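You operate a simulated robot arm through the tools that you are given. There is no shell and no other tool.

You run a simulated robot arm. Do the job below in one go: nothing can be reset, and whatever is moved stays where it is left.

JOB
Try the plug gauge in both tubes and bin the tight one.
Fine: the tubes on tube pegs 1 and 2; the red bin; the gauge goes back in its holder. Set down upright: plug gauge.

The check looks at the end state, three seconds after you hand in, the way a careful person would. Anything else that was tipped, shoved, dropped, spilled or broken makes it a failure.

ROBOT AND FRAMES
A 6-joint arm with a three-finger gripper, fixed in place. Base frame: the origin is on the floor under the middle of its stand, x ahead of it, y to its left, z up. Lengths are in m, angles in rad, forces in N, time in s.
It reaches about 1.213 m from its shoulder. Its first joint turns from -2.897 to 2.897 rad. Payload 4.89 kg.
Tool frame: the origin (TCP) lies between the finger pads and is the grasp point; the fingertips stand 0.03 m ahead of it; z points along the fingers, y is the line along which they close. The gripper opens to 0.164 m; its body begins 0.125 m behind the TCP.
Orientation is that of the tool frame in the base frame, as a unit quaternion [w, x, y, z]. With the fingers straight down and closing along the base's y, the tool's x points along the base's -x, its y along +y and its z along -z.

CONTROLS
- The arm moves only by the tool send_rows. Its argument "plan" is a list of rows, each a list of 2 entries, a list of its own where there are three numbers: the shift along the tool's x, y, z in units of 100 mm (1.0 is 100 mm), then the turn, a rotation vector about the tool's x, y, z in units of 180 degrees (1.0 is 180 degrees). In form: [[[x, y, z], [ax, ay, az]], ...]. A call has 1 to 20 rows; each row is the pose to reach, as a shift and turn from the pose commanded when the call began, along the tool's axes at that moment. "gripper" is the opening, from 0 (shut) to 1 (fully open), set as the call begins (left out, the last holds). A call with a number of a shift or a turn outside -1 to 1 is refused whole. Each row takes 0.2 s and may step no farther than 0.05 m and 0.15 rad from the row before; otherwise, or with a gripper value out of range, the whole call is refused. Where a pose cannot be reached the arm comes as near as it can. A force on the tool above 40 N (or 10 N above the force at the start of the call, whichever is more), or a blocked arm, ends the call early, and 0.2 s more pass. Each finger travels about 0.108 m/s and halts on what it meets, pressing with about 29 N; the grip force reading is that of the motor and also rises with nothing between the fingers. The clock runs only during rows and for 0.2 s after the last one: add rows that repeat a pose to give the fingers time. It gives the time, the measured TCP pose, the force on the tool (base axes), the opening and the grip force at its end, in the units of the frame above (readings bear some noise), with the torque about the TCP (base axes, N m) and any sound that the robot's microphone picked up.
- Cameras (640 x 400 px; columns grow to the right, rows downward): "scene" is fixed at [0.0512, 0.5013, 1.6148]; the picture's right is [-0.22, -0.98, 0.00], its down [-0.69, 0.16, -0.71] and it looks along [0.69, -0.16, -0.70] (base axes); focal length 214 px, centre (320, 200). "wrist" rides on the gripper at [0.076, -0.002, -0.152] in the tool frame; the picture's right is [0.02, 1.00, 0.00], its down [-0.88, 0.02, -0.47] and it looks along [-0.47, 0.01, 0.88] (tool axes); focal length 247 px, centre (320, 200). There is no depth. A picture from a camera that has moved, and an enlarged one, comes with that camera's place and axes in the base frame and with its lens.
- get_image(camera): a new picture of that camera. It takes no simulated time.
- lift_body(by): moves the trunk up (or, below 0, down) by that many m; the arm rides with it, the base frame stays. It gives what a move gives, with no picture.
- inspect(camera, box): a new picture of the part [left, top, right, bottom] of that camera's present view, enlarged. It takes no simulated time.
- close_job(): hands the job in; it is judged then, once.

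Nothing tells you positions but the pictures and the camera data. Unless the task says otherwise, let go and move clear before handing in.

The tools are called after ">>>" as a command line: name --argument value ..., lists and objects as JSON in quotes. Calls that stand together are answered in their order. send_rows: Moves the arm, as the interface text tells. Its arguments: {"type":"object","properties":{"plan":{"type":"array","items":{"type":"array"}},"gripper":{"type":"number"}},"required":["plan"]} The other tools are called the same way: lift_body (by) moves the trunk up or down; get_image (camera) takes a picture; inspect (camera, box) takes an enlarged picture of a part of a camera's view; close_job () hands the job in.

At the start:

```text
time: 0.0
ee_pos: [0.563, 0.3724, 1.4445]
tcp_rot: [0.0, 0.0, 1.0, 0.0]
contact_force: [-0.2, 0.1, 0.0]
ft_torque: [-0.02, 0.02, 0.01]
finger_gap: 0.1642
grasp_force: 0.1
trunk travel left (down, up): [-0.225, 0.165]
```

scene: 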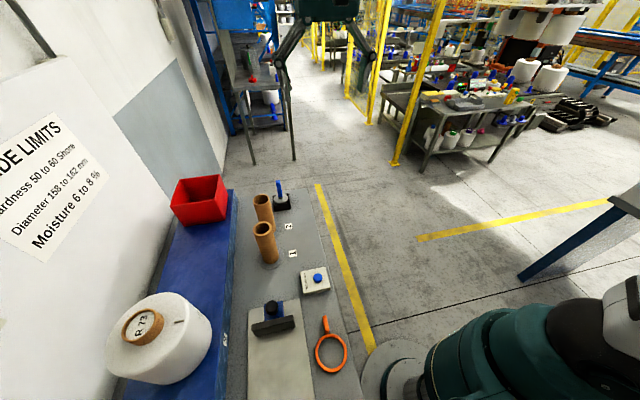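
wrist: 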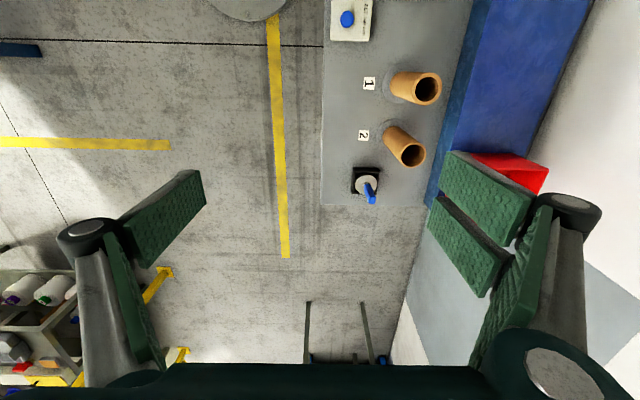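

I see a bench with two cardboard-like tubes on pegs (1 and 2), a plug gauge with a blue handle in a holder beyond them, and a red bin on the blue shelf to the left. I'll enlarge the views to locate everything first.

>>> inspect --camera "scene" --box '[220, 160, 340, 300]'

>>> inspect --camera "wrist" --box '[310, 40, 480, 220]'

>>> inspect --camera "scene" --box '[100, 160, 380, 400]'

```text
2.86 times, centred on (280, 230) of scene
camera zoom: at [0.0512, 0.5013, 1.6148], right [-0.22, -0.98, 0.0], down [-0.69, 0.16, -0.71], along [0.69, -0.16, -0.7], focal length 613 px, centre (434, 114)
```

zoom: 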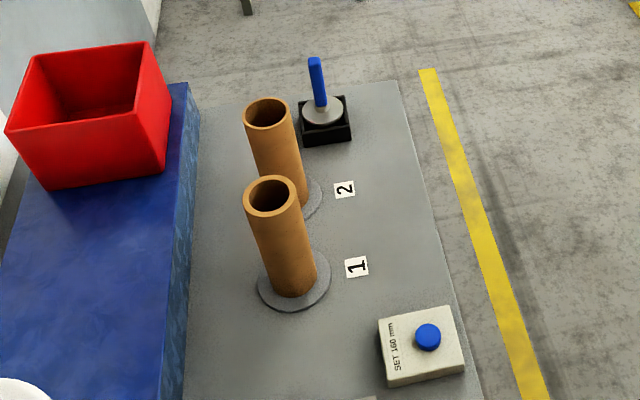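

```text
2.22 times, centred on (395, 130) of wrist
camera zoom: at [0.4847, 0.3704, 1.5983], right [-0.02, 1.0, 0.0], down [0.88, 0.02, 0.47], along [0.47, 0.01, -0.88], focal length 549 px, centre (153, 356)
```

zoom: 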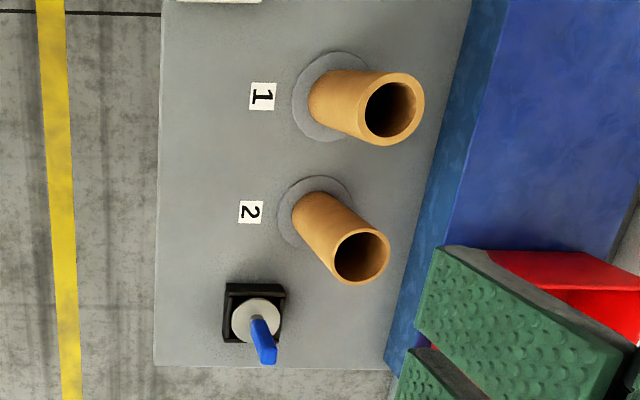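

```text
1.67 times, centred on (240, 280) of scene
camera zoom: at [0.0512, 0.5013, 1.6148], right [-0.22, -0.98, 0.0], down [-0.69, 0.16, -0.71], along [0.69, -0.16, -0.7], focal length 358 px, centre (453, 67)
```

zoom: 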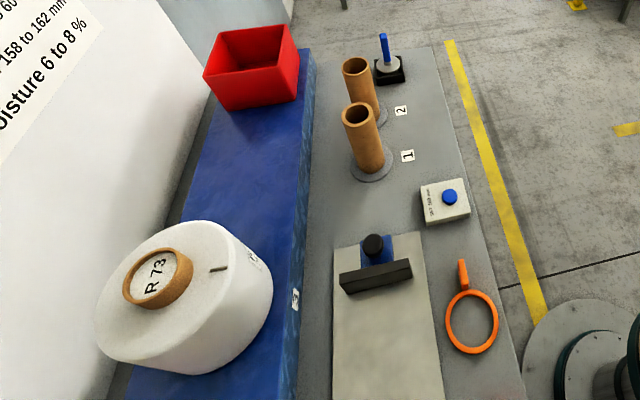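

The tubes stand near (0.518, 0.590) and (0.658, 0.589) with tops at about z 1.05. The gauge is near (0.79, 0.519) with its disc at about 0.915. I'll move above the gauge for a closer look.

>>> send_rows --plan '[[[-0.25, 0.18, 0], [0, 0, 0]], [[-0.5, 0.36, 0], [0, 0, 0]], [[-0.75, 0.55, 0], [0, 0, 0]], [[-1.0, 0.73, 0], [0, 0, 0]]]' --gripper 1.0

```text
time: 1.0
ee_pos: [0.6621, 0.4443, 1.4439]
tcp_rot: [0.0, 0.0, 1.0, -0.001]
contact_force: [-0.8, -0.7, 1.3]
ft_torque: [0.11, -0.17, 0.02]
finger_gap: 0.1642
grasp_force: 0.1
trunk travel left (down, up): [-0.225, 0.165]
```

>>> send_rows --plan '[[[-0.25, 0.18, 0.2], [0, 0, 0]], [[-0.5, 0.36, 0.4], [0, 0, 0]], [[-0.75, 0.55, 0.6], [0, 0, 0]], [[-1.0, 0.73, 0.8], [0, 0, 0]], [[-1.0, 0.73, 0.8], [0, 0, 0]]]'

>>> get_image --camera "wrist"

>>> get_image --camera "scene"

```text
time: 2.2
ee_pos: [0.7616, 0.518, 1.3624]
tcp_rot: [0.0, 0.001, 1.0, 0.0]
contact_force: [0.4, 0.8, -0.4]
ft_torque: [-0.11, 0.14, 0.0]
finger_gap: 0.1641
grasp_force: 0.0
trunk travel left (down, up): [-0.225, 0.165]
```

```text
taken
camera wrist: at [0.6849, 0.5157, 1.5167], right [-0.02, 1.0, 0.0], down [0.88, 0.02, 0.47], along [0.47, 0.01, -0.88], focal length 247 px, centre (320, 200)
```

wrist: 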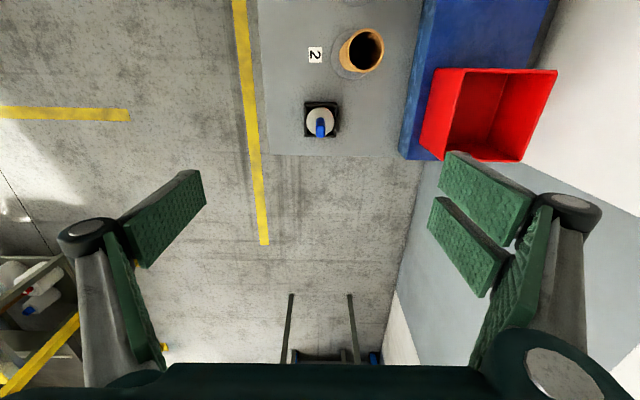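

```text
taken
```

scene: 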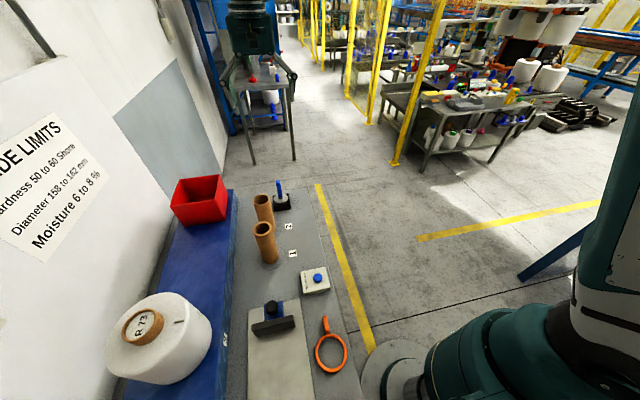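

>>> inspect --camera "wrist" --box '[280, 10, 400, 150]'

>>> inspect --camera "wrist" --box '[400, 40, 580, 180]'

>>> inspect --camera "scene" --box '[240, 165, 310, 235]'

```text
2.86 times, centred on (340, 80) of wrist
camera zoom: at [0.6849, 0.5157, 1.5167], right [-0.02, 1.0, 0.0], down [0.88, 0.02, 0.47], along [0.47, 0.01, -0.88], focal length 706 px, centre (263, 543)
```

zoom: 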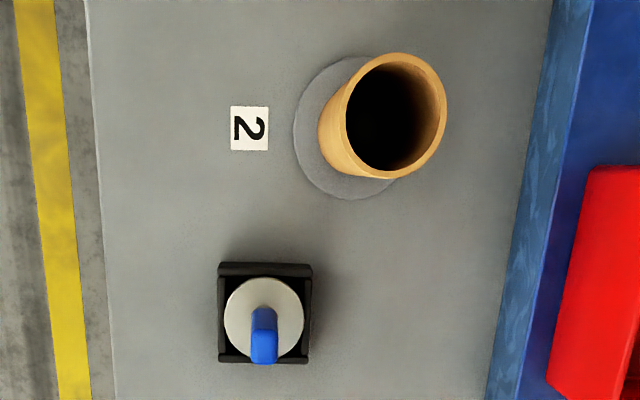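

```text
2.86 times, centred on (490, 110) of wrist
camera zoom: at [0.6849, 0.5157, 1.5167], right [-0.02, 1.0, 0.0], down [0.88, 0.02, 0.47], along [0.47, 0.01, -0.88], focal length 706 px, centre (-166, 457)
```

zoom: 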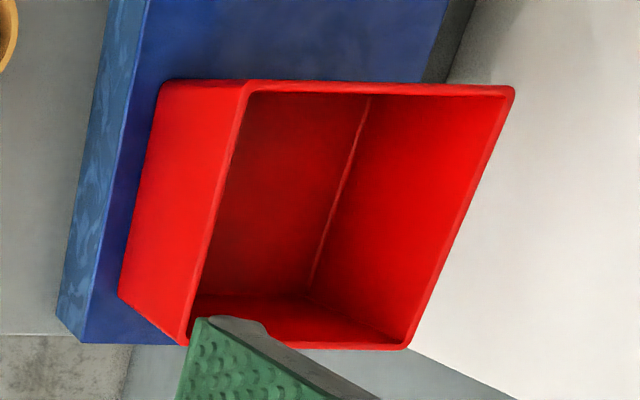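

```text
5.71 times, centred on (275, 200) of scene
camera zoom: at [0.0512, 0.5013, 1.6148], right [-0.22, -0.98, 0.0], down [-0.69, 0.16, -0.71], along [0.69, -0.16, -0.7], focal length 1226 px, centre (577, 200)
```

zoom: 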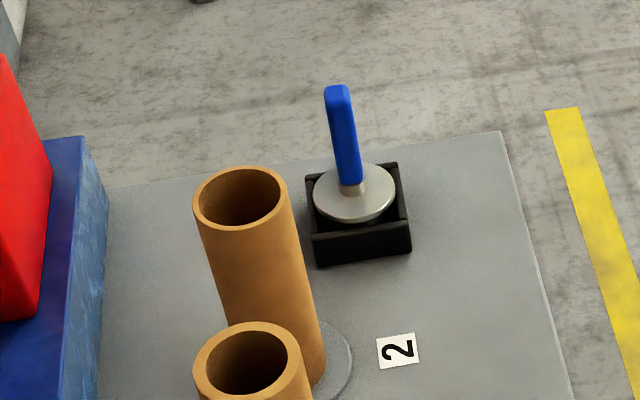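

The gauge axis is about (0.799, 0.519): its collar disc is at z≈0.91 and its handle top at z≈1.005. I'll centre over it, drop partway with a narrower opening, and check the alignment.

>>> send_rows --plan '[[[-0.09, 0, 0.25], [0, 0, 0]], [[-0.18, 0.0, 0.5], [0, 0, 0]], [[-0.27, 0.0, 0.75], [0, 0, 0]], [[-0.36, 0.005, 1.0], [0, 0, 0]], [[-0.36, 0.005, 1.0], [0, 0, 0]]]' --gripper 0.6

>>> send_rows --plan '[[[0, 0, 0.25], [0, 0, 0]], [[0, 0.0, 0.5], [0, 0, 0]], [[0, 0.0, 0.75], [0, 0, 0]], [[0, 0, 0.9], [0, 0, 0]], [[0, 0, 0.9], [0, 0, 0]]]'

>>> get_image --camera "wrist"

>>> get_image --camera "scene"

```text
time: 3.4
ee_pos: [0.7972, 0.5177, 1.2637]
tcp_rot: [-0.001, 0.0, 1.0, 0.0]
contact_force: [0.2, 1.0, -0.1]
ft_torque: [-0.02, 0.0, -0.01]
finger_gap: 0.0982
grasp_force: 0.0
trunk travel left (down, up): [-0.225, 0.165]
```

```text
time: 4.6
ee_pos: [0.7981, 0.5187, 1.1751]
tcp_rot: [0.0, 0.0, 1.0, 0.0]
contact_force: [-0.8, 0.7, -0.1]
ft_torque: [-0.04, 0.02, -0.01]
finger_gap: 0.0983
grasp_force: 0.0
trunk travel left (down, up): [-0.225, 0.165]
```

```text
taken
camera wrist: at [0.7206, 0.5166, 1.3286], right [-0.02, 1.0, 0.0], down [0.88, 0.02, 0.47], along [0.47, 0.01, -0.88], focal length 247 px, centre (320, 200)
```

wrist: 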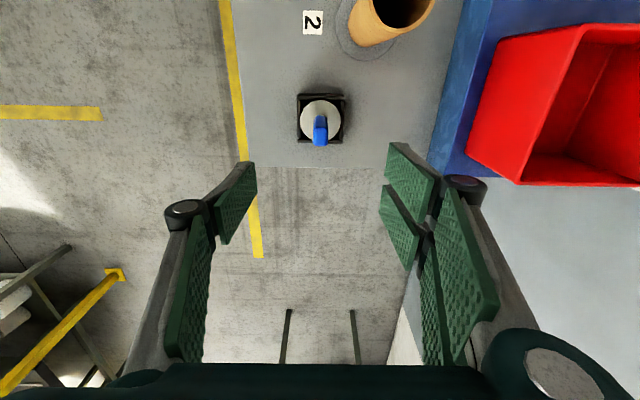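

```text
taken
```

scene: 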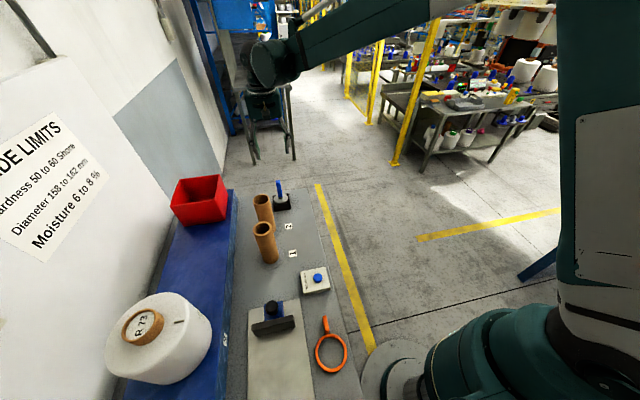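

>>> inspect --camera "wrist" --box '[280, 70, 360, 170]'

>>> inspect --camera "scene" --box '[230, 80, 330, 240]'

```text
4.00 times, centred on (320, 120) of wrist
camera zoom: at [0.7206, 0.5166, 1.3286], right [-0.02, 1.0, 0.0], down [0.88, 0.02, 0.47], along [0.47, 0.01, -0.88], focal length 988 px, centre (320, 520)
```

zoom: 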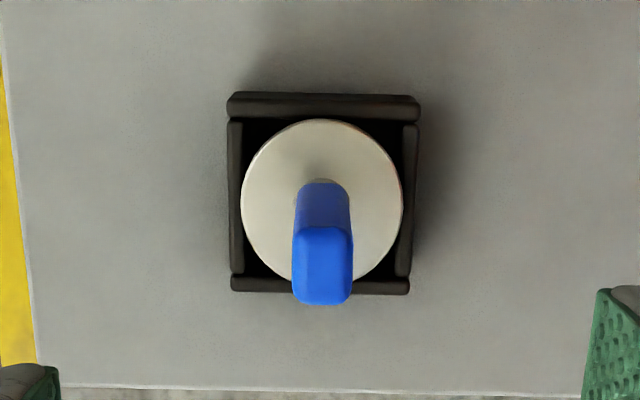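

```text
2.50 times, centred on (280, 160) of scene
camera zoom: at [0.0512, 0.5013, 1.6148], right [-0.22, -0.98, 0.0], down [-0.69, 0.16, -0.71], along [0.69, -0.16, -0.7], focal length 536 px, centre (420, 300)
```

zoom: 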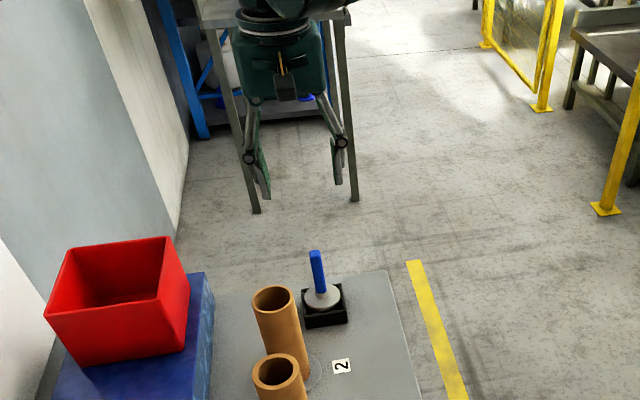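

The gripper is centred over the gauge handle, about 19 mm wide along y. I'll go straight down to grasp height.

>>> send_rows --plan '[[[0, 0, 0.25], [0, 0, 0]], [[0, 0.0, 0.5], [0, 0, 0]], [[0, 0.0, 0.75], [0, 0, 0]], [[0, 0, 1.0], [0, 0, 0]], [[0, 0, 1.0], [0, 0, 0]]]'

>>> send_rows --plan '[[[0, 0, 0.25], [0, 0, 0]], [[0, 0.0, 0.5], [0, 0, 0]], [[0, 0.0, 0.75], [0, 0, 0]], [[0, 0, 1.0], [0, 0, 0]], [[0, 0, 1.0], [0, 0, 0]]]'

>>> get_image --camera "wrist"

>>> inspect --camera "scene" --box '[230, 110, 330, 240]'

```text
time: 5.8
ee_pos: [0.7975, 0.5189, 1.0751]
tcp_rot: [-0.001, 0.001, 1.0, 0.0]
contact_force: [0.6, -0.6, -0.6]
ft_torque: [-0.04, 0.03, 0.01]
finger_gap: 0.0981
grasp_force: 0.0
trunk travel left (down, up): [-0.225, 0.165]
```

```text
time: 7.0
ee_pos: [0.7968, 0.5191, 0.9744]
tcp_rot: [0.0, 0.0, 1.0, 0.0]
contact_force: [0.5, 0.2, -0.3]
ft_torque: [-0.01, 0.0, 0.0]
finger_gap: 0.0985
grasp_force: 0.1
trunk travel left (down, up): [-0.225, 0.165]
```

```text
taken
camera wrist: at [0.7199, 0.5168, 1.128], right [-0.02, 1.0, 0.0], down [0.88, 0.02, 0.47], along [0.47, 0.01, -0.88], focal length 247 px, centre (320, 200)
```

wrist: 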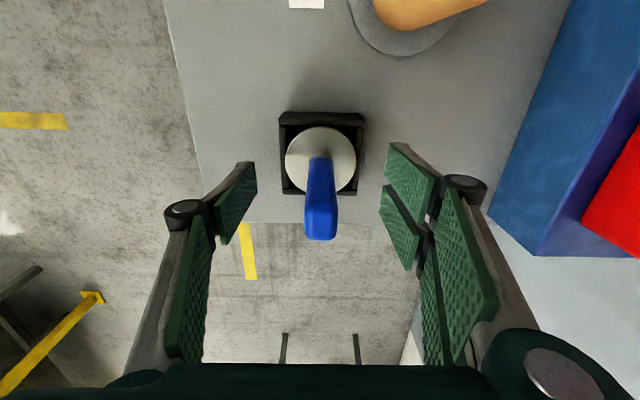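

```text
3.08 times, centred on (280, 175) of scene
camera zoom: at [0.0512, 0.5013, 1.6148], right [-0.22, -0.98, 0.0], down [-0.69, 0.16, -0.71], along [0.69, -0.16, -0.7], focal length 660 px, centre (443, 277)
```

zoom: 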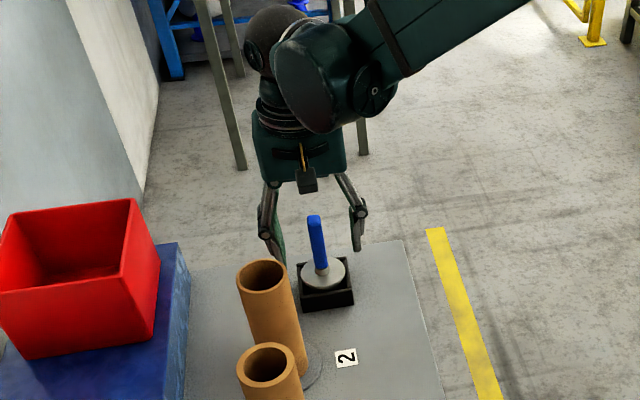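

The fingers straddle the handle cleanly, so I'll close on it now.

>>> send_rows --plan '[[[0, 0, 0], [0, 0, 0]], [[0, 0, 0], [0, 0, 0]], [[0, 0, 0], [0, 0, 0]], [[0, 0, 0], [0, 0, 0]], [[0, 0, 0], [0, 0, 0]], [[0, 0, 0], [0, 0, 0]]]' --gripper 0.0

>>> get_image --camera "wrist"

```text
time: 8.4
ee_pos: [0.7952, 0.5189, 0.975]
tcp_rot: [0.0, 0.0, 1.0, -0.001]
contact_force: [-0.9, 0.0, -0.4]
ft_torque: [0.02, 0.07, 0.0]
finger_gap: 0.0198
grasp_force: 29.2
trunk travel left (down, up): [-0.225, 0.165]
```

```text
taken
camera wrist: at [0.7198, 0.5168, 1.1283], right [-0.02, 1.0, 0.0], down [0.88, 0.02, 0.47], along [0.47, 0.01, -0.88], focal length 247 px, centre (320, 200)
```

wrist: 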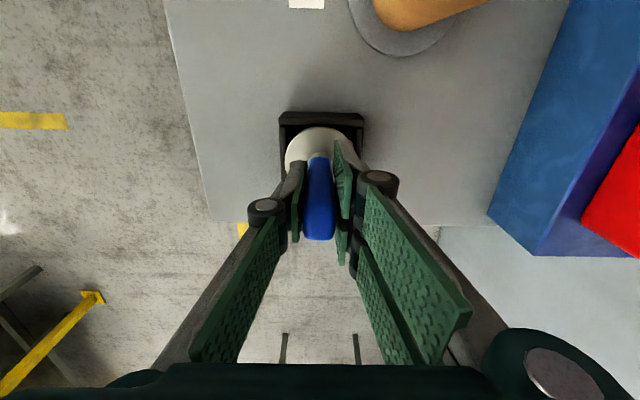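

The gripper holds the handle (gap 19.8 mm, 29 N). I'll lift straight up and check the plug below the collar.

>>> send_rows --plan '[[[0, 0, -0.1], [0, 0, 0]], [[0, 0, -0.2], [0, 0, 0]], [[0, 0, -0.35], [0, 0, 0]], [[0, 0, -0.5], [0, 0, 0]], [[0, 0, -0.7], [0, 0, 0]], [[0, 0, -0.9], [0, 0, 0]], [[0, 0, -1.0], [0, 0, 0]], [[0, 0, -1.0], [0, 0, 0]]]'

>>> inspect --camera "scene" --box '[230, 110, 330, 240]'

>>> get_image --camera "wrist"

```text
time: 10.2
ee_pos: [0.7972, 0.519, 1.0758]
tcp_rot: [0.0, -0.001, 1.0, 0.0]
contact_force: [0.2, -0.3, -2.7]
ft_torque: [0.02, -0.02, 0.02]
finger_gap: 0.0198
grasp_force: 28.8
trunk travel left (down, up): [-0.225, 0.165]
```

```text
3.08 times, centred on (280, 175) of scene
camera zoom: at [0.0512, 0.5013, 1.6148], right [-0.22, -0.98, 0.0], down [-0.69, 0.16, -0.71], along [0.69, -0.16, -0.7], focal length 660 px, centre (443, 277)
```

zoom: 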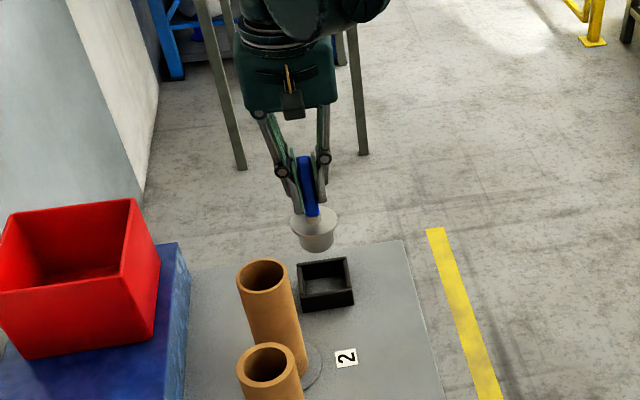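

```text
taken
camera wrist: at [0.7208, 0.517, 1.2291], right [-0.02, 1.0, 0.0], down [0.88, 0.02, 0.47], along [0.47, 0.01, -0.88], focal length 247 px, centre (320, 200)
```

wrist: 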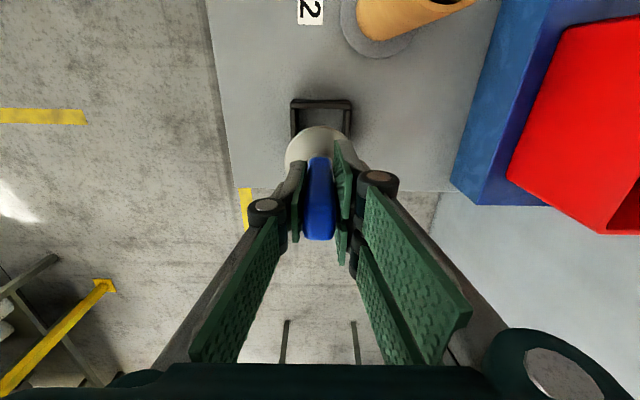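

>>> inspect --camera "scene" --box '[255, 150, 295, 190]'

>>> inspect --camera "scene" --box '[245, 180, 295, 270]'

```text
10.00 times, centred on (275, 170) of scene
camera zoom: at [0.0512, 0.5013, 1.6148], right [-0.22, -0.98, 0.0], down [-0.69, 0.16, -0.71], along [0.69, -0.16, -0.7], focal length 2145 px, centre (770, 500)
```

zoom: 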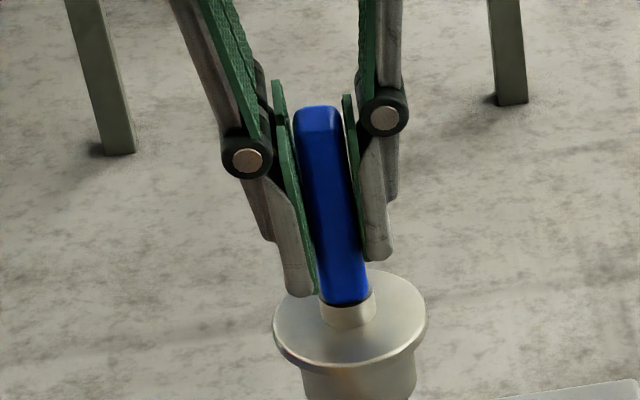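

```text
4.44 times, centred on (270, 225) of scene
camera zoom: at [0.0512, 0.5013, 1.6148], right [-0.22, -0.98, 0.0], down [-0.69, 0.16, -0.71], along [0.69, -0.16, -0.7], focal length 953 px, centre (542, 89)
```

zoom: 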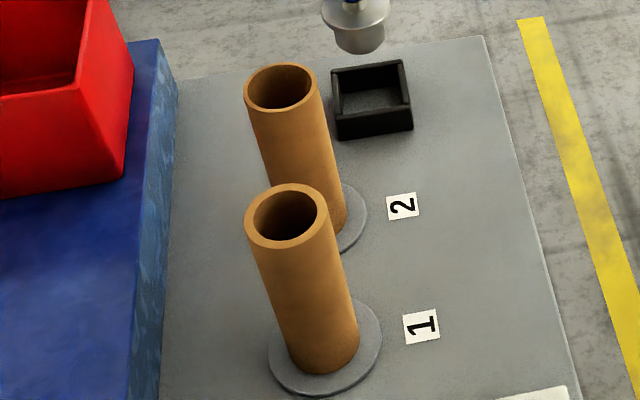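

The plug is about 50 mm wide and 30 mm long below a 66 mm collar. I'll raise it above tube height and carry it over tube 2.

>>> send_rows --plan '[[[0, 0, -0.2], [0, 0, 0]], [[0, 0, -0.4], [0, 0, 0]], [[0, 0, -0.6], [0, 0, 0]], [[0, 0, -0.8], [0, 0, 0]], [[0, 0, -1.0], [0, 0, 0]], [[0, 0, -1.0], [0, 0, 0]]]'

>>> send_rows --plan '[[[0.1, 0.05, -0.25], [0, 0, 0]], [[0.3, 0.15, -0.5], [0, 0, 0]], [[0.5, 0.25, -0.5], [0, 0, 0]], [[0.7, 0.35, -0.5], [0, 0, 0]], [[0.9, 0.45, -0.5], [0, 0, 0]], [[1.0, 0.5, -0.5], [0, 0, 0]], [[1.0, 0.5, -0.5], [0, 0, 0]]]'

>>> send_rows --plan '[[[0.1, 0.05, 0], [0, 0, 0]], [[0.2, 0.1, 0], [0, 0, 0]], [[0.3, 0.15, 0], [0, 0, 0]], [[0.4, 0.2, 0], [0, 0, 0]], [[0.4, 0.2, 0], [0, 0, 0]], [[0.4, 0.2, 0], [0, 0, 0]]]'

>>> get_image --camera "wrist"

>>> inspect --camera "scene" --box '[220, 90, 330, 270]'

```text
time: 11.6
ee_pos: [0.7968, 0.5202, 1.1754]
tcp_rot: [0.0, 0.0, 1.0, -0.001]
contact_force: [-0.4, 0.0, -3.9]
ft_torque: [0.0, 0.01, -0.01]
finger_gap: 0.0202
grasp_force: 29.0
trunk travel left (down, up): [-0.225, 0.165]
```

```text
time: 13.2
ee_pos: [0.6976, 0.5682, 1.2257]
tcp_rot: [-0.001, -0.001, 1.0, 0.0]
contact_force: [-0.2, -0.7, -2.4]
ft_torque: [0.02, -0.03, 0.0]
finger_gap: 0.0199
grasp_force: 29.2
trunk travel left (down, up): [-0.225, 0.165]
```

```text
time: 14.6
ee_pos: [0.6578, 0.5902, 1.2255]
tcp_rot: [0.0, 0.0, 1.0, 0.0]
contact_force: [-0.4, 0.1, -2.9]
ft_torque: [-0.02, -0.03, -0.01]
finger_gap: 0.0201
grasp_force: 29.4
trunk travel left (down, up): [-0.225, 0.165]
```

```text
taken
camera wrist: at [0.5808, 0.5874, 1.3783], right [-0.02, 1.0, 0.0], down [0.88, 0.02, 0.47], along [0.47, 0.01, -0.88], focal length 247 px, centre (320, 200)
```

wrist: 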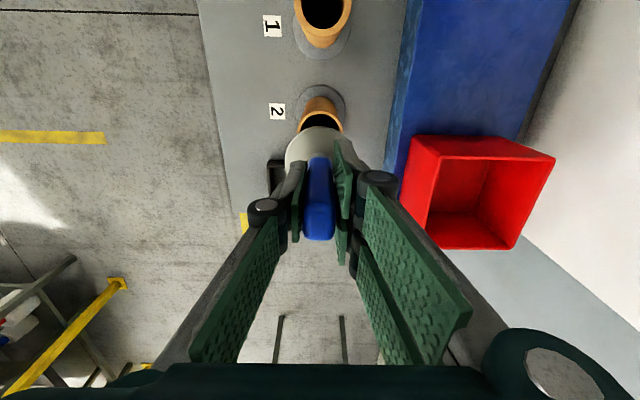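

```text
2.22 times, centred on (275, 180) of scene
camera zoom: at [0.0512, 0.5013, 1.6148], right [-0.22, -0.98, 0.0], down [-0.69, 0.16, -0.71], along [0.69, -0.16, -0.7], focal length 477 px, centre (420, 244)
```

zoom: 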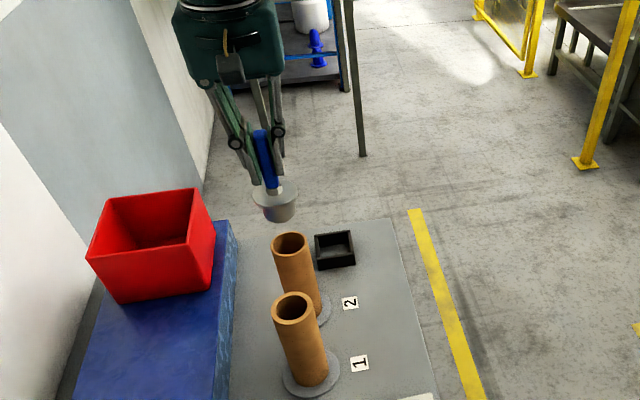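

>>> send_rows --plan '[[[0, 0, 0.15], [0, 0, 0]], [[0, 0, 0.3], [0, 0, 0]], [[0, 0, 0.4], [0, 0, 0]], [[0, 0, 0.4], [0, 0, 0]]]'

>>> inspect --camera "scene" --box '[250, 165, 290, 215]'

>>> inspect --camera "wrist" --box '[270, 70, 380, 170]'

```text
time: 15.6
ee_pos: [0.6561, 0.5899, 1.1846]
tcp_rot: [0.0, -0.001, 1.0, -0.001]
contact_force: [0.1, -0.8, -3.1]
ft_torque: [-0.01, 0.07, -0.01]
finger_gap: 0.0199
grasp_force: 28.9
trunk travel left (down, up): [-0.225, 0.165]
```

```text
8.00 times, centred on (270, 190) of scene
camera zoom: at [0.0512, 0.5013, 1.6148], right [-0.22, -0.98, 0.0], down [-0.69, 0.16, -0.71], along [0.69, -0.16, -0.7], focal length 1716 px, centre (720, 280)
```

zoom: 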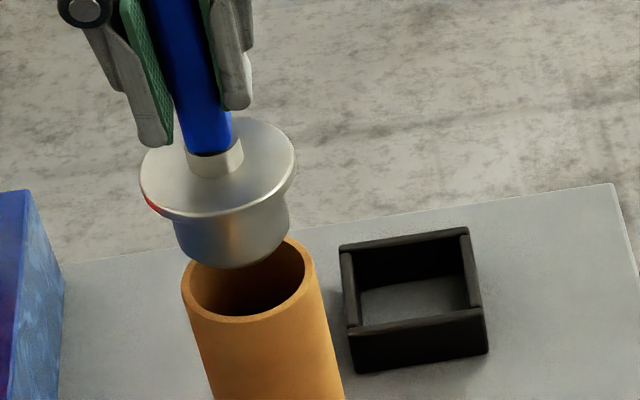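

```text
4.00 times, centred on (325, 120) of wrist
camera zoom: at [0.5806, 0.5873, 1.3382], right [-0.02, 1.0, 0.0], down [0.88, 0.02, 0.47], along [0.47, 0.01, -0.88], focal length 988 px, centre (300, 520)
```

zoom: 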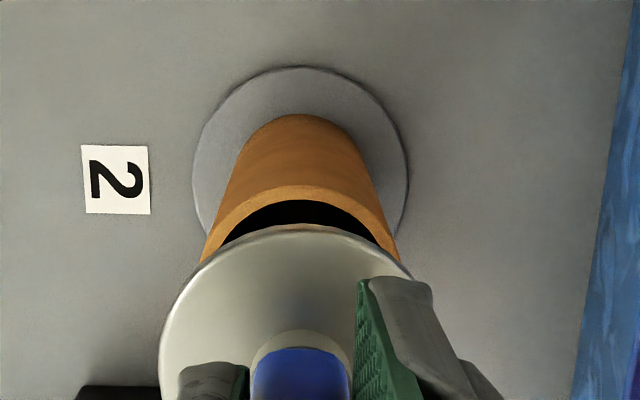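

Both views show the plug aligned over tube 2 to within about a millimetre. I'll lower it gently in small steps and watch the force.

>>> send_rows --plan '[[[0, 0, 0.1], [0, 0, 0]], [[0, 0, 0.2], [0, 0, 0]], [[0, 0, 0.26], [0, 0, 0]], [[0, 0, 0.26], [0, 0, 0]]]'

>>> inspect --camera "scene" --box '[250, 165, 290, 215]'

>>> inspect --camera "wrist" --box '[270, 70, 380, 170]'

```text
time: 16.6
ee_pos: [0.6575, 0.5889, 1.1593]
tcp_rot: [0.001, 0.0, 1.0, 0.0]
contact_force: [0.6, 0.7, -3.7]
ft_torque: [0.01, -0.03, 0.0]
finger_gap: 0.0199
grasp_force: 28.9
trunk travel left (down, up): [-0.225, 0.165]
```

```text
8.00 times, centred on (270, 190) of scene
camera zoom: at [0.0512, 0.5013, 1.6148], right [-0.22, -0.98, 0.0], down [-0.69, 0.16, -0.71], along [0.69, -0.16, -0.7], focal length 1716 px, centre (720, 280)
```

zoom: 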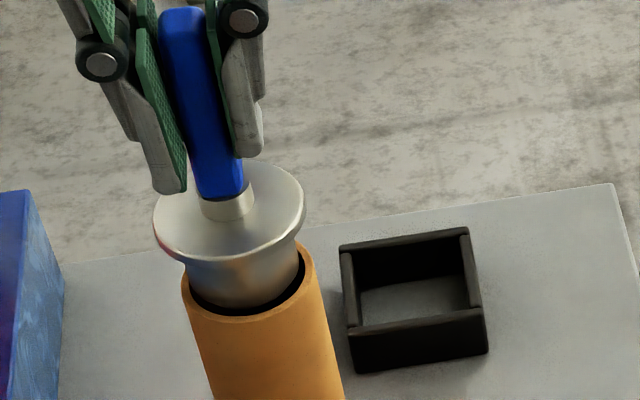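

```text
4.00 times, centred on (325, 120) of wrist
camera zoom: at [0.5809, 0.5875, 1.3118], right [-0.02, 1.0, 0.0], down [0.88, 0.02, 0.47], along [0.47, 0.01, -0.88], focal length 988 px, centre (300, 520)
```

zoom: 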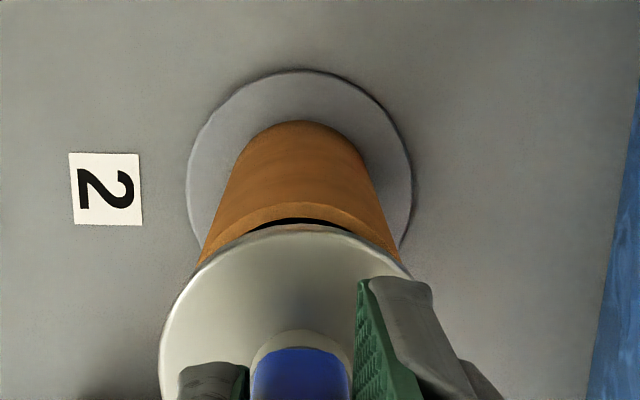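

>>> send_rows --plan '[[[0, 0, 0.02], [0, 0, 0]], [[0, 0, 0.04], [0, 0, 0]], [[0, 0, 0.06], [0, 0, 0]], [[0, 0, 0.06], [0, 0, 0]]]'

```text
time: 17.6
ee_pos: [0.6589, 0.5894, 1.1521]
tcp_rot: [0.0, 0.001, 1.0, 0.0]
contact_force: [0.2, 0.2, -2.7]
ft_torque: [0.01, 0.06, 0.0]
finger_gap: 0.0197
grasp_force: 28.9
trunk travel left (down, up): [-0.225, 0.165]
```

>>> send_rows --plan '[[[0, 0, 0.02], [0, 0, 0]], [[0, 0, 0.04], [0, 0, 0]], [[0, 0, 0.06], [0, 0, 0]], [[0, 0, 0.06], [0, 0, 0]]]'

>>> inspect --camera "scene" --box '[250, 165, 290, 215]'

```text
time: 18.6
ee_pos: [0.6569, 0.5901, 1.1452]
tcp_rot: [0.0, 0.0, 1.0, 0.0]
contact_force: [0.2, -0.1, -3.4]
ft_torque: [0.01, 0.01, -0.01]
finger_gap: 0.0197
grasp_force: 29.4
trunk travel left (down, up): [-0.225, 0.165]
```

```text
8.00 times, centred on (270, 190) of scene
camera zoom: at [0.0512, 0.5013, 1.6148], right [-0.22, -0.98, 0.0], down [-0.69, 0.16, -0.71], along [0.69, -0.16, -0.7], focal length 1716 px, centre (720, 280)
```

zoom: 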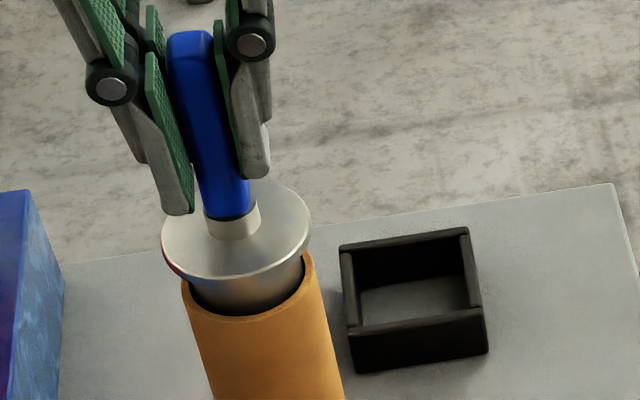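

>>> send_rows --plan '[[[0, 0, 0.03], [0, 0, 0]], [[0, 0, 0.06], [0, 0, 0]], [[0, 0, 0.09], [0, 0, 0]], [[0, 0, 0.12], [0, 0, 0]], [[0, 0, 0.15], [0, 0, 0]], [[0, 0, 0.15], [0, 0, 0]]]'

>>> inspect --camera "scene" --box '[250, 165, 290, 215]'

```text
time: 20.0
ee_pos: [0.6563, 0.59, 1.1308]
tcp_rot: [0.001, 0.0, 1.0, -0.001]
contact_force: [-0.3, -0.2, -3.2]
ft_torque: [-0.03, 0.0, 0.0]
finger_gap: 0.02
grasp_force: 28.8
trunk travel left (down, up): [-0.225, 0.165]
```

```text
8.00 times, centred on (270, 190) of scene
camera zoom: at [0.0512, 0.5013, 1.6148], right [-0.22, -0.98, 0.0], down [-0.69, 0.16, -0.71], along [0.69, -0.16, -0.7], focal length 1716 px, centre (720, 280)
```

zoom: 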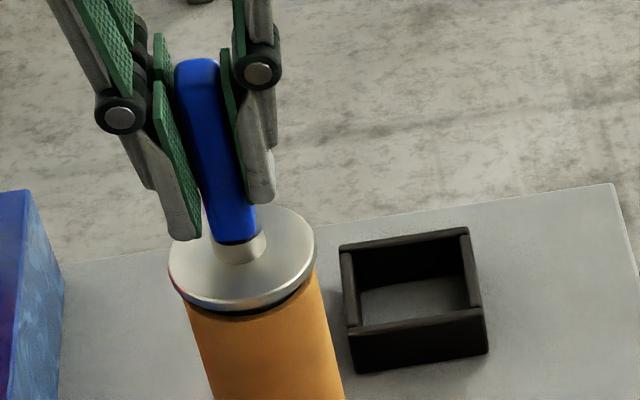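

>>> send_rows --plan '[[[0, 0, 0.02], [0, 0, 0]], [[0, 0, 0.04], [0, 0, 0]], [[0, 0, 0.05], [0, 0, 0]], [[0, 0, 0.05], [0, 0, 0]]]'

>>> inspect --camera "scene" --box '[250, 165, 290, 215]'

```text
time: 21.0
ee_pos: [0.6578, 0.5886, 1.1264]
tcp_rot: [0.001, -0.001, 1.0, 0.001]
contact_force: [-0.3, 0.7, -3.3]
ft_torque: [0.0, 0.04, -0.01]
finger_gap: 0.0201
grasp_force: 29.1
trunk travel left (down, up): [-0.225, 0.165]
```

```text
8.00 times, centred on (270, 190) of scene
camera zoom: at [0.0512, 0.5013, 1.6148], right [-0.22, -0.98, 0.0], down [-0.69, 0.16, -0.71], along [0.69, -0.16, -0.7], focal length 1716 px, centre (720, 280)
```

zoom: 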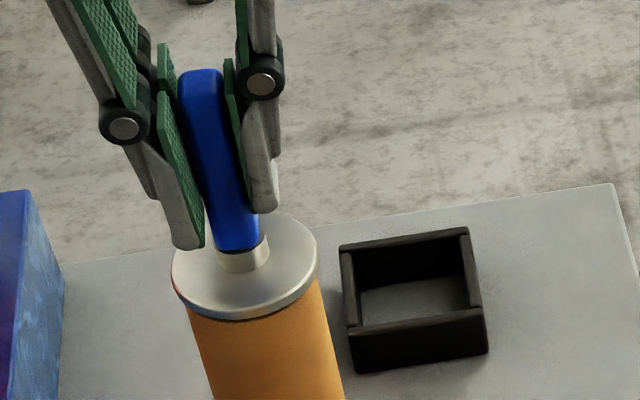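

The gauge drops fully into tube 2 with no resistance, so tube 2 is the loose one. I'll withdraw straight up and carry the gauge to tube 1.

>>> send_rows --plan '[[[0, 0, -0.05], [0, 0, 0]], [[0, 0, -0.15], [0, 0, 0]], [[0, 0, -0.25], [0, 0, 0]], [[0, 0, -0.4], [0, 0, 0]], [[0, 0, -0.55], [0, 0, 0]], [[0, 0, -0.7], [0, 0, 0]], [[0, 0, -0.85], [0, 0, 0]], [[0, 0, -1.0], [0, 0, 0]], [[0, 0, -1.0], [0, 0, 0]]]'

>>> inspect --camera "scene" --box '[220, 110, 330, 280]'

```text
time: 23.0
ee_pos: [0.6579, 0.5899, 1.2278]
tcp_rot: [0.0, 0.0, 1.0, -0.001]
contact_force: [-0.1, 0.1, -2.6]
ft_torque: [0.03, 0.0, 0.01]
finger_gap: 0.0195
grasp_force: 28.9
trunk travel left (down, up): [-0.225, 0.165]
```

```text
2.35 times, centred on (275, 195) of scene
camera zoom: at [0.0512, 0.5013, 1.6148], right [-0.22, -0.98, 0.0], down [-0.69, 0.16, -0.71], along [0.69, -0.16, -0.7], focal length 505 px, centre (426, 212)
```

zoom: 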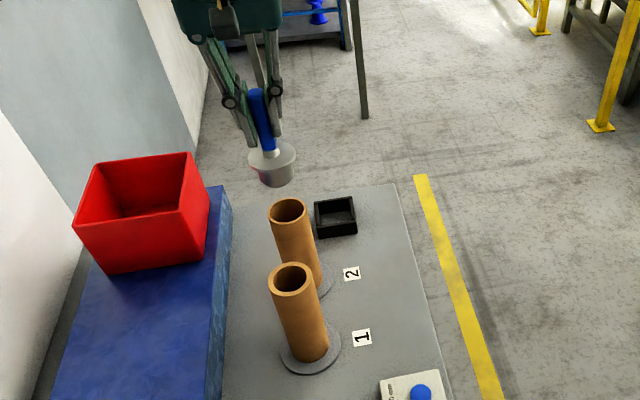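

Tube 2 stayed on its peg. Next I'll move 140 mm toward the base, to above tube 1.

>>> send_rows --plan '[[[0.1, 0, 0], [0, 0, 0]], [[0.3, 0, 0], [0, 0, 0]], [[0.5, 0, 0], [0, 0, 0]], [[0.7, 0, 0], [0, 0, 0]], [[0.9, 0, 0], [0, 0, 0]], [[1.0, 0, 0], [0, 0, 0]], [[1.0, 0, 0], [0, 0, 0]]]'

>>> send_rows --plan '[[[0.1, 0, 0], [0, 0, 0]], [[0.2, 0, 0], [0, 0, 0]], [[0.3, 0, 0.1], [0, 0, 0]], [[0.4, 0, 0.2], [0, 0, 0]], [[0.4, 0, 0.35], [0, 0, 0]], [[0.4, 0, 0.42], [0, 0, 0]], [[0.4, 0, 0.42], [0, 0, 0]]]'

>>> inspect --camera "scene" --box '[245, 180, 295, 245]'

>>> inspect --camera "wrist" --box '[270, 70, 380, 170]'

```text
time: 24.6
ee_pos: [0.557, 0.5887, 1.2269]
tcp_rot: [0.001, 0.0, 1.0, 0.001]
contact_force: [-0.2, 0.0, -1.8]
ft_torque: [-0.02, 0.0, 0.02]
finger_gap: 0.0198
grasp_force: 28.6
trunk travel left (down, up): [-0.225, 0.165]
```

```text
time: 26.2
ee_pos: [0.5174, 0.5898, 1.1858]
tcp_rot: [0.0, 0.0, 1.0, -0.001]
contact_force: [-0.1, 0.2, -3.3]
ft_torque: [-0.02, 0.04, 0.02]
finger_gap: 0.02
grasp_force: 29.4
trunk travel left (down, up): [-0.225, 0.165]
```

```text
6.15 times, centred on (270, 212) of scene
camera zoom: at [0.0512, 0.5013, 1.6148], right [-0.22, -0.98, 0.0], down [-0.69, 0.16, -0.71], along [0.69, -0.16, -0.7], focal length 1320 px, centre (628, 123)
```

zoom: 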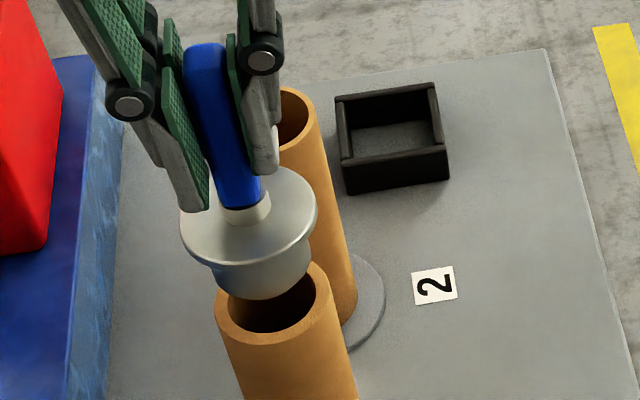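

```text
4.00 times, centred on (325, 120) of wrist
camera zoom: at [0.4409, 0.5865, 1.338], right [-0.02, 1.0, 0.0], down [0.88, 0.02, 0.47], along [0.47, 0.01, -0.88], focal length 988 px, centre (300, 520)
```

zoom: 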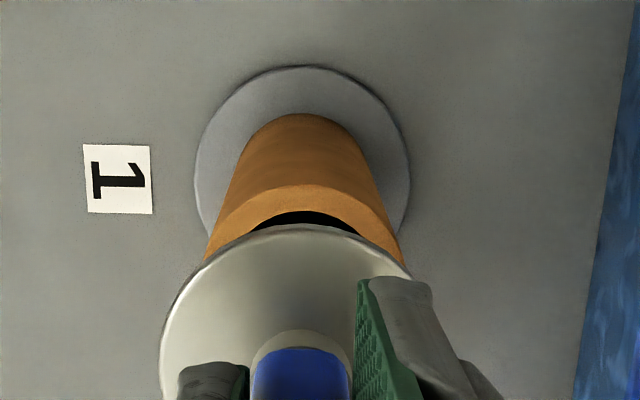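

The plug is over tube 1, which has a visibly thicker wall and a smaller bore. I'll shift 0.7 mm in y and lower gently to try it.

>>> send_rows --plan '[[[0, 0.007, 0.1], [0, 0, 0]], [[0, 0.007, 0.2], [0, 0, 0]], [[0, 0.007, 0.25], [0, 0, 0]], [[0, 0.007, 0.25], [0, 0, 0]]]'

>>> send_rows --plan '[[[0, 0, 0.01], [0, 0, 0]], [[0, 0, 0.02], [0, 0, 0]], [[0, 0, 0.03], [0, 0, 0]], [[0, 0, 0.03], [0, 0, 0]]]'

>>> inspect --camera "scene" --box '[245, 180, 295, 245]'

```text
time: 27.2
ee_pos: [0.5176, 0.5899, 1.1598]
tcp_rot: [0.0, 0.0, 1.0, 0.0]
contact_force: [0.2, 0.2, -2.7]
ft_torque: [0.0, 0.04, 0.03]
finger_gap: 0.0198
grasp_force: 29.5
trunk travel left (down, up): [-0.225, 0.165]
```

```text
time: 28.2
ee_pos: [0.5167, 0.5896, 1.1572]
tcp_rot: [0.0, 0.001, 1.0, 0.0]
contact_force: [-1.3, -1.0, 8.8]
ft_torque: [-0.05, 0.11, -0.01]
finger_gap: 0.0197
grasp_force: 29.1
trunk travel left (down, up): [-0.225, 0.165]
```

```text
6.15 times, centred on (270, 212) of scene
camera zoom: at [0.0512, 0.5013, 1.6148], right [-0.22, -0.98, 0.0], down [-0.69, 0.16, -0.71], along [0.69, -0.16, -0.7], focal length 1320 px, centre (628, 123)
```

zoom: 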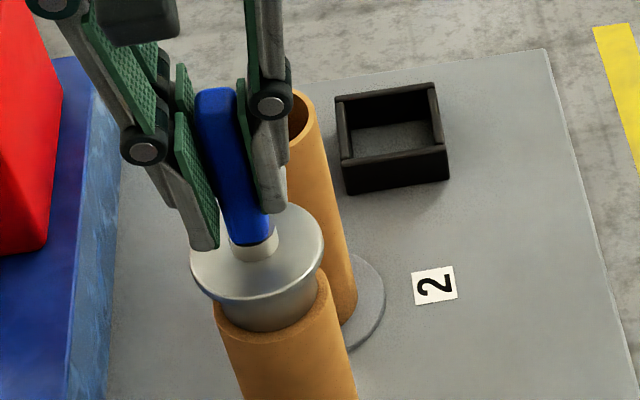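

The plug seats on tube 1's rim with about 11 N, centred contact and no entry, so tube 1 is the tight one. I'll lift off and take the gauge back to its holder.

>>> send_rows --plan '[[[0, 0, -0.05], [0, 0, 0]], [[0, 0, -0.2], [0, 0, 0]], [[0, 0, -0.4], [0, 0, 0]], [[0, 0, -0.6], [0, 0, 0]], [[0, 0, -0.8], [0, 0, 0]], [[0, 0, -1.0], [0, 0, 0]], [[0, 0, -1.0], [0, 0, 0]]]'

>>> send_rows --plan '[[[-0.1, -0.02, 0], [0, 0, 0]], [[-0.3, -0.07, 0], [0, 0, 0]], [[-0.5, -0.12, 0], [0, 0, 0]], [[-0.7, -0.17, 0], [0, 0, 0]], [[-0.9, -0.22, 0], [0, 0, 0]], [[-1.0, -0.25, 0], [0, 0, 0]]]'

>>> send_rows --plan '[[[-0.2, -0.05, 0], [0, 0, 0]], [[-0.4, -0.1, 0], [0, 0, 0]], [[-0.6, -0.15, 0], [0, 0, 0]], [[-0.8, -0.2, 0], [0, 0, 0]], [[-1.0, -0.25, 0], [0, 0, 0]]]'

>>> send_rows --plan '[[[-0.2, -0.05, 0], [0, 0, 0]], [[-0.4, -0.1, 0], [0, 0, 0]], [[-0.6, -0.15, 0], [0, 0, 0]], [[-0.8, -0.207, 0], [0, 0, 0]], [[-0.8, -0.207, 0.2], [0, 0, 0]], [[-0.8, -0.207, 0.4], [0, 0, 0]], [[-0.8, -0.207, 0.6], [0, 0, 0]], [[-0.8, -0.207, 0.8], [0, 0, 0]], [[-0.8, -0.207, 1.0], [0, 0, 0]], [[-0.8, -0.207, 1.0], [0, 0, 0]]]'

>>> inspect --camera "scene" --box '[245, 120, 315, 240]'

>>> get_image --camera "wrist"

```text
time: 29.8
ee_pos: [0.5175, 0.5897, 1.2583]
tcp_rot: [0.0, 0.0, 1.0, 0.0]
contact_force: [-0.2, -0.2, -2.8]
ft_torque: [0.01, -0.01, -0.02]
finger_gap: 0.0199
grasp_force: 28.7
trunk travel left (down, up): [-0.225, 0.165]
```

```text
time: 31.2
ee_pos: [0.6162, 0.5659, 1.2555]
tcp_rot: [0.0, 0.001, 1.0, -0.001]
contact_force: [1.0, -0.2, -2.8]
ft_torque: [-0.03, 0.0, 0.01]
finger_gap: 0.0196
grasp_force: 29.7
trunk travel left (down, up): [-0.225, 0.165]
```

```text
time: 32.4
ee_pos: [0.717, 0.5408, 1.2559]
tcp_rot: [-0.001, 0.0, 1.0, 0.001]
contact_force: [0.0, -0.2, -2.1]
ft_torque: [0.01, -0.07, -0.01]
finger_gap: 0.0199
grasp_force: 27.9
trunk travel left (down, up): [-0.225, 0.165]
```

```text
time: 34.6
ee_pos: [0.7986, 0.5213, 1.1558]
tcp_rot: [0.0, 0.0, 1.0, 0.0]
contact_force: [0.3, -0.1, -3.1]
ft_torque: [-0.04, 0.07, 0.01]
finger_gap: 0.0196
grasp_force: 29.1
trunk travel left (down, up): [-0.225, 0.165]
```

```text
3.33 times, centred on (280, 180) of scene
camera zoom: at [0.0512, 0.5013, 1.6148], right [-0.22, -0.98, 0.0], down [-0.69, 0.16, -0.71], along [0.69, -0.16, -0.7], focal length 715 px, centre (453, 267)
```

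zoom: 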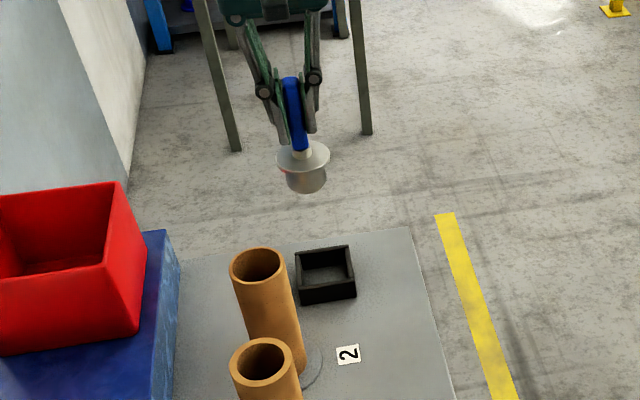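

```text
taken
camera wrist: at [0.7214, 0.5192, 1.3096], right [-0.02, 1.0, 0.0], down [0.88, 0.02, 0.47], along [0.47, 0.01, -0.88], focal length 247 px, centre (320, 200)
```

wrist: 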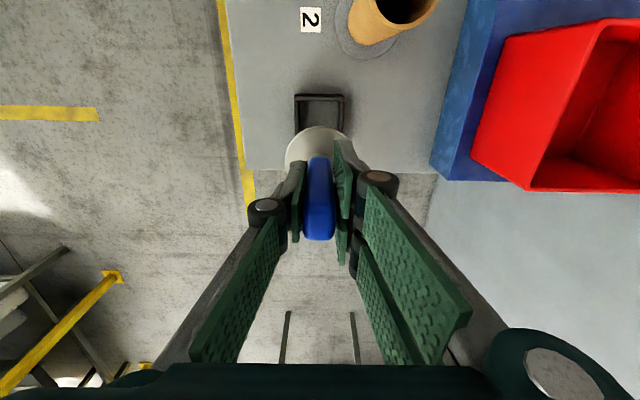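

The camera readout shows I'm about 2 mm too far in +y compared with the pick pose. I'll correct that before lowering.

>>> send_rows --plan '[[[0.01, -0.023, 0], [0, 0, 0]], [[0.01, -0.023, 0], [0, 0, 0]], [[0.01, -0.023, 0], [0, 0, 0]]]'

>>> inspect --camera "wrist" --box '[270, 70, 380, 170]'

```text
time: 35.4
ee_pos: [0.7977, 0.5186, 1.1551]
tcp_rot: [-0.001, 0.0, 1.0, 0.0]
contact_force: [0.2, -0.1, -2.8]
ft_torque: [0.01, 0.0, 0.0]
finger_gap: 0.0198
grasp_force: 29.0
trunk travel left (down, up): [-0.225, 0.165]
```

```text
4.00 times, centred on (325, 120) of wrist
camera zoom: at [0.7199, 0.5161, 1.31], right [-0.02, 1.0, 0.0], down [0.88, 0.02, 0.47], along [0.47, 0.01, -0.88], focal length 988 px, centre (300, 520)
```

zoom: 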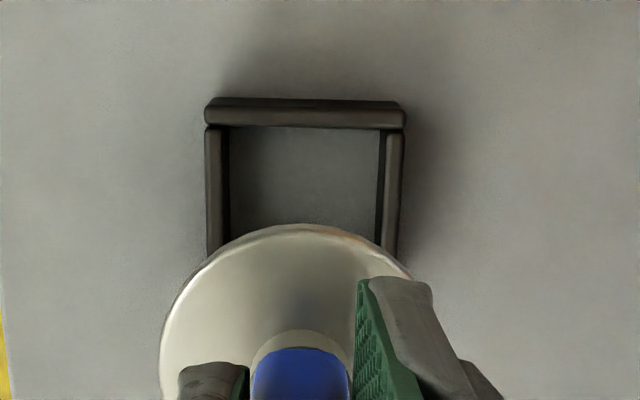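

>>> send_rows --plan '[[[0, 0.007, 0.1], [0, 0, 0]], [[0, 0.007, 0.3], [0, 0, 0]], [[0, 0.007, 0.5], [0, 0, 0]], [[0, 0.007, 0.7], [0, 0, 0]], [[0, 0.007, 0.9], [0, 0, 0]], [[0, 0.007, 1.0], [0, 0, 0]], [[0, 0.007, 1.0], [0, 0, 0]]]'

>>> get_image --camera "wrist"

>>> inspect --camera "scene" --box '[250, 160, 310, 230]'

```text
time: 37.0
ee_pos: [0.7961, 0.5187, 1.0574]
tcp_rot: [0.0, 0.0, 1.0, 0.0]
contact_force: [-0.6, 0.1, -3.1]
ft_torque: [-0.02, 0.03, 0.01]
finger_gap: 0.0199
grasp_force: 28.5
trunk travel left (down, up): [-0.225, 0.165]
```

```text
taken
camera wrist: at [0.7196, 0.516, 1.2103], right [-0.02, 1.0, 0.0], down [0.88, 0.02, 0.47], along [0.47, 0.01, -0.88], focal length 247 px, centre (320, 200)
```

wrist: 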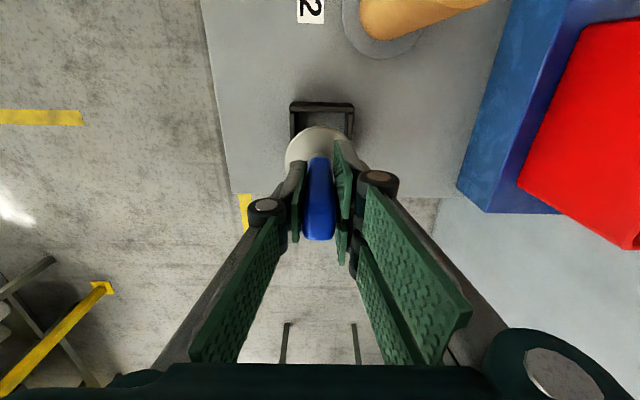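

```text
5.71 times, centred on (280, 195) of scene
camera zoom: at [0.0512, 0.5013, 1.6148], right [-0.22, -0.98, 0.0], down [-0.69, 0.16, -0.71], along [0.69, -0.16, -0.7], focal length 1226 px, centre (549, 229)
```

zoom: 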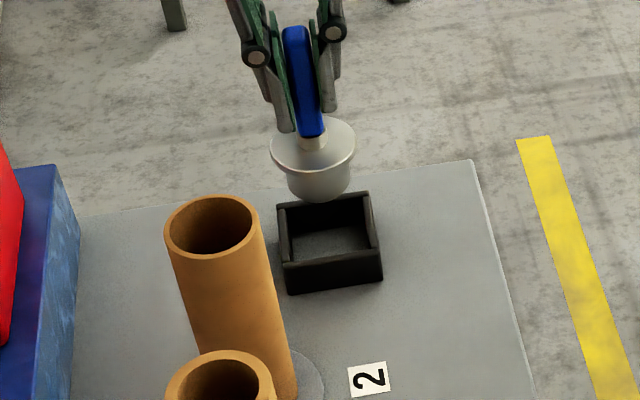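

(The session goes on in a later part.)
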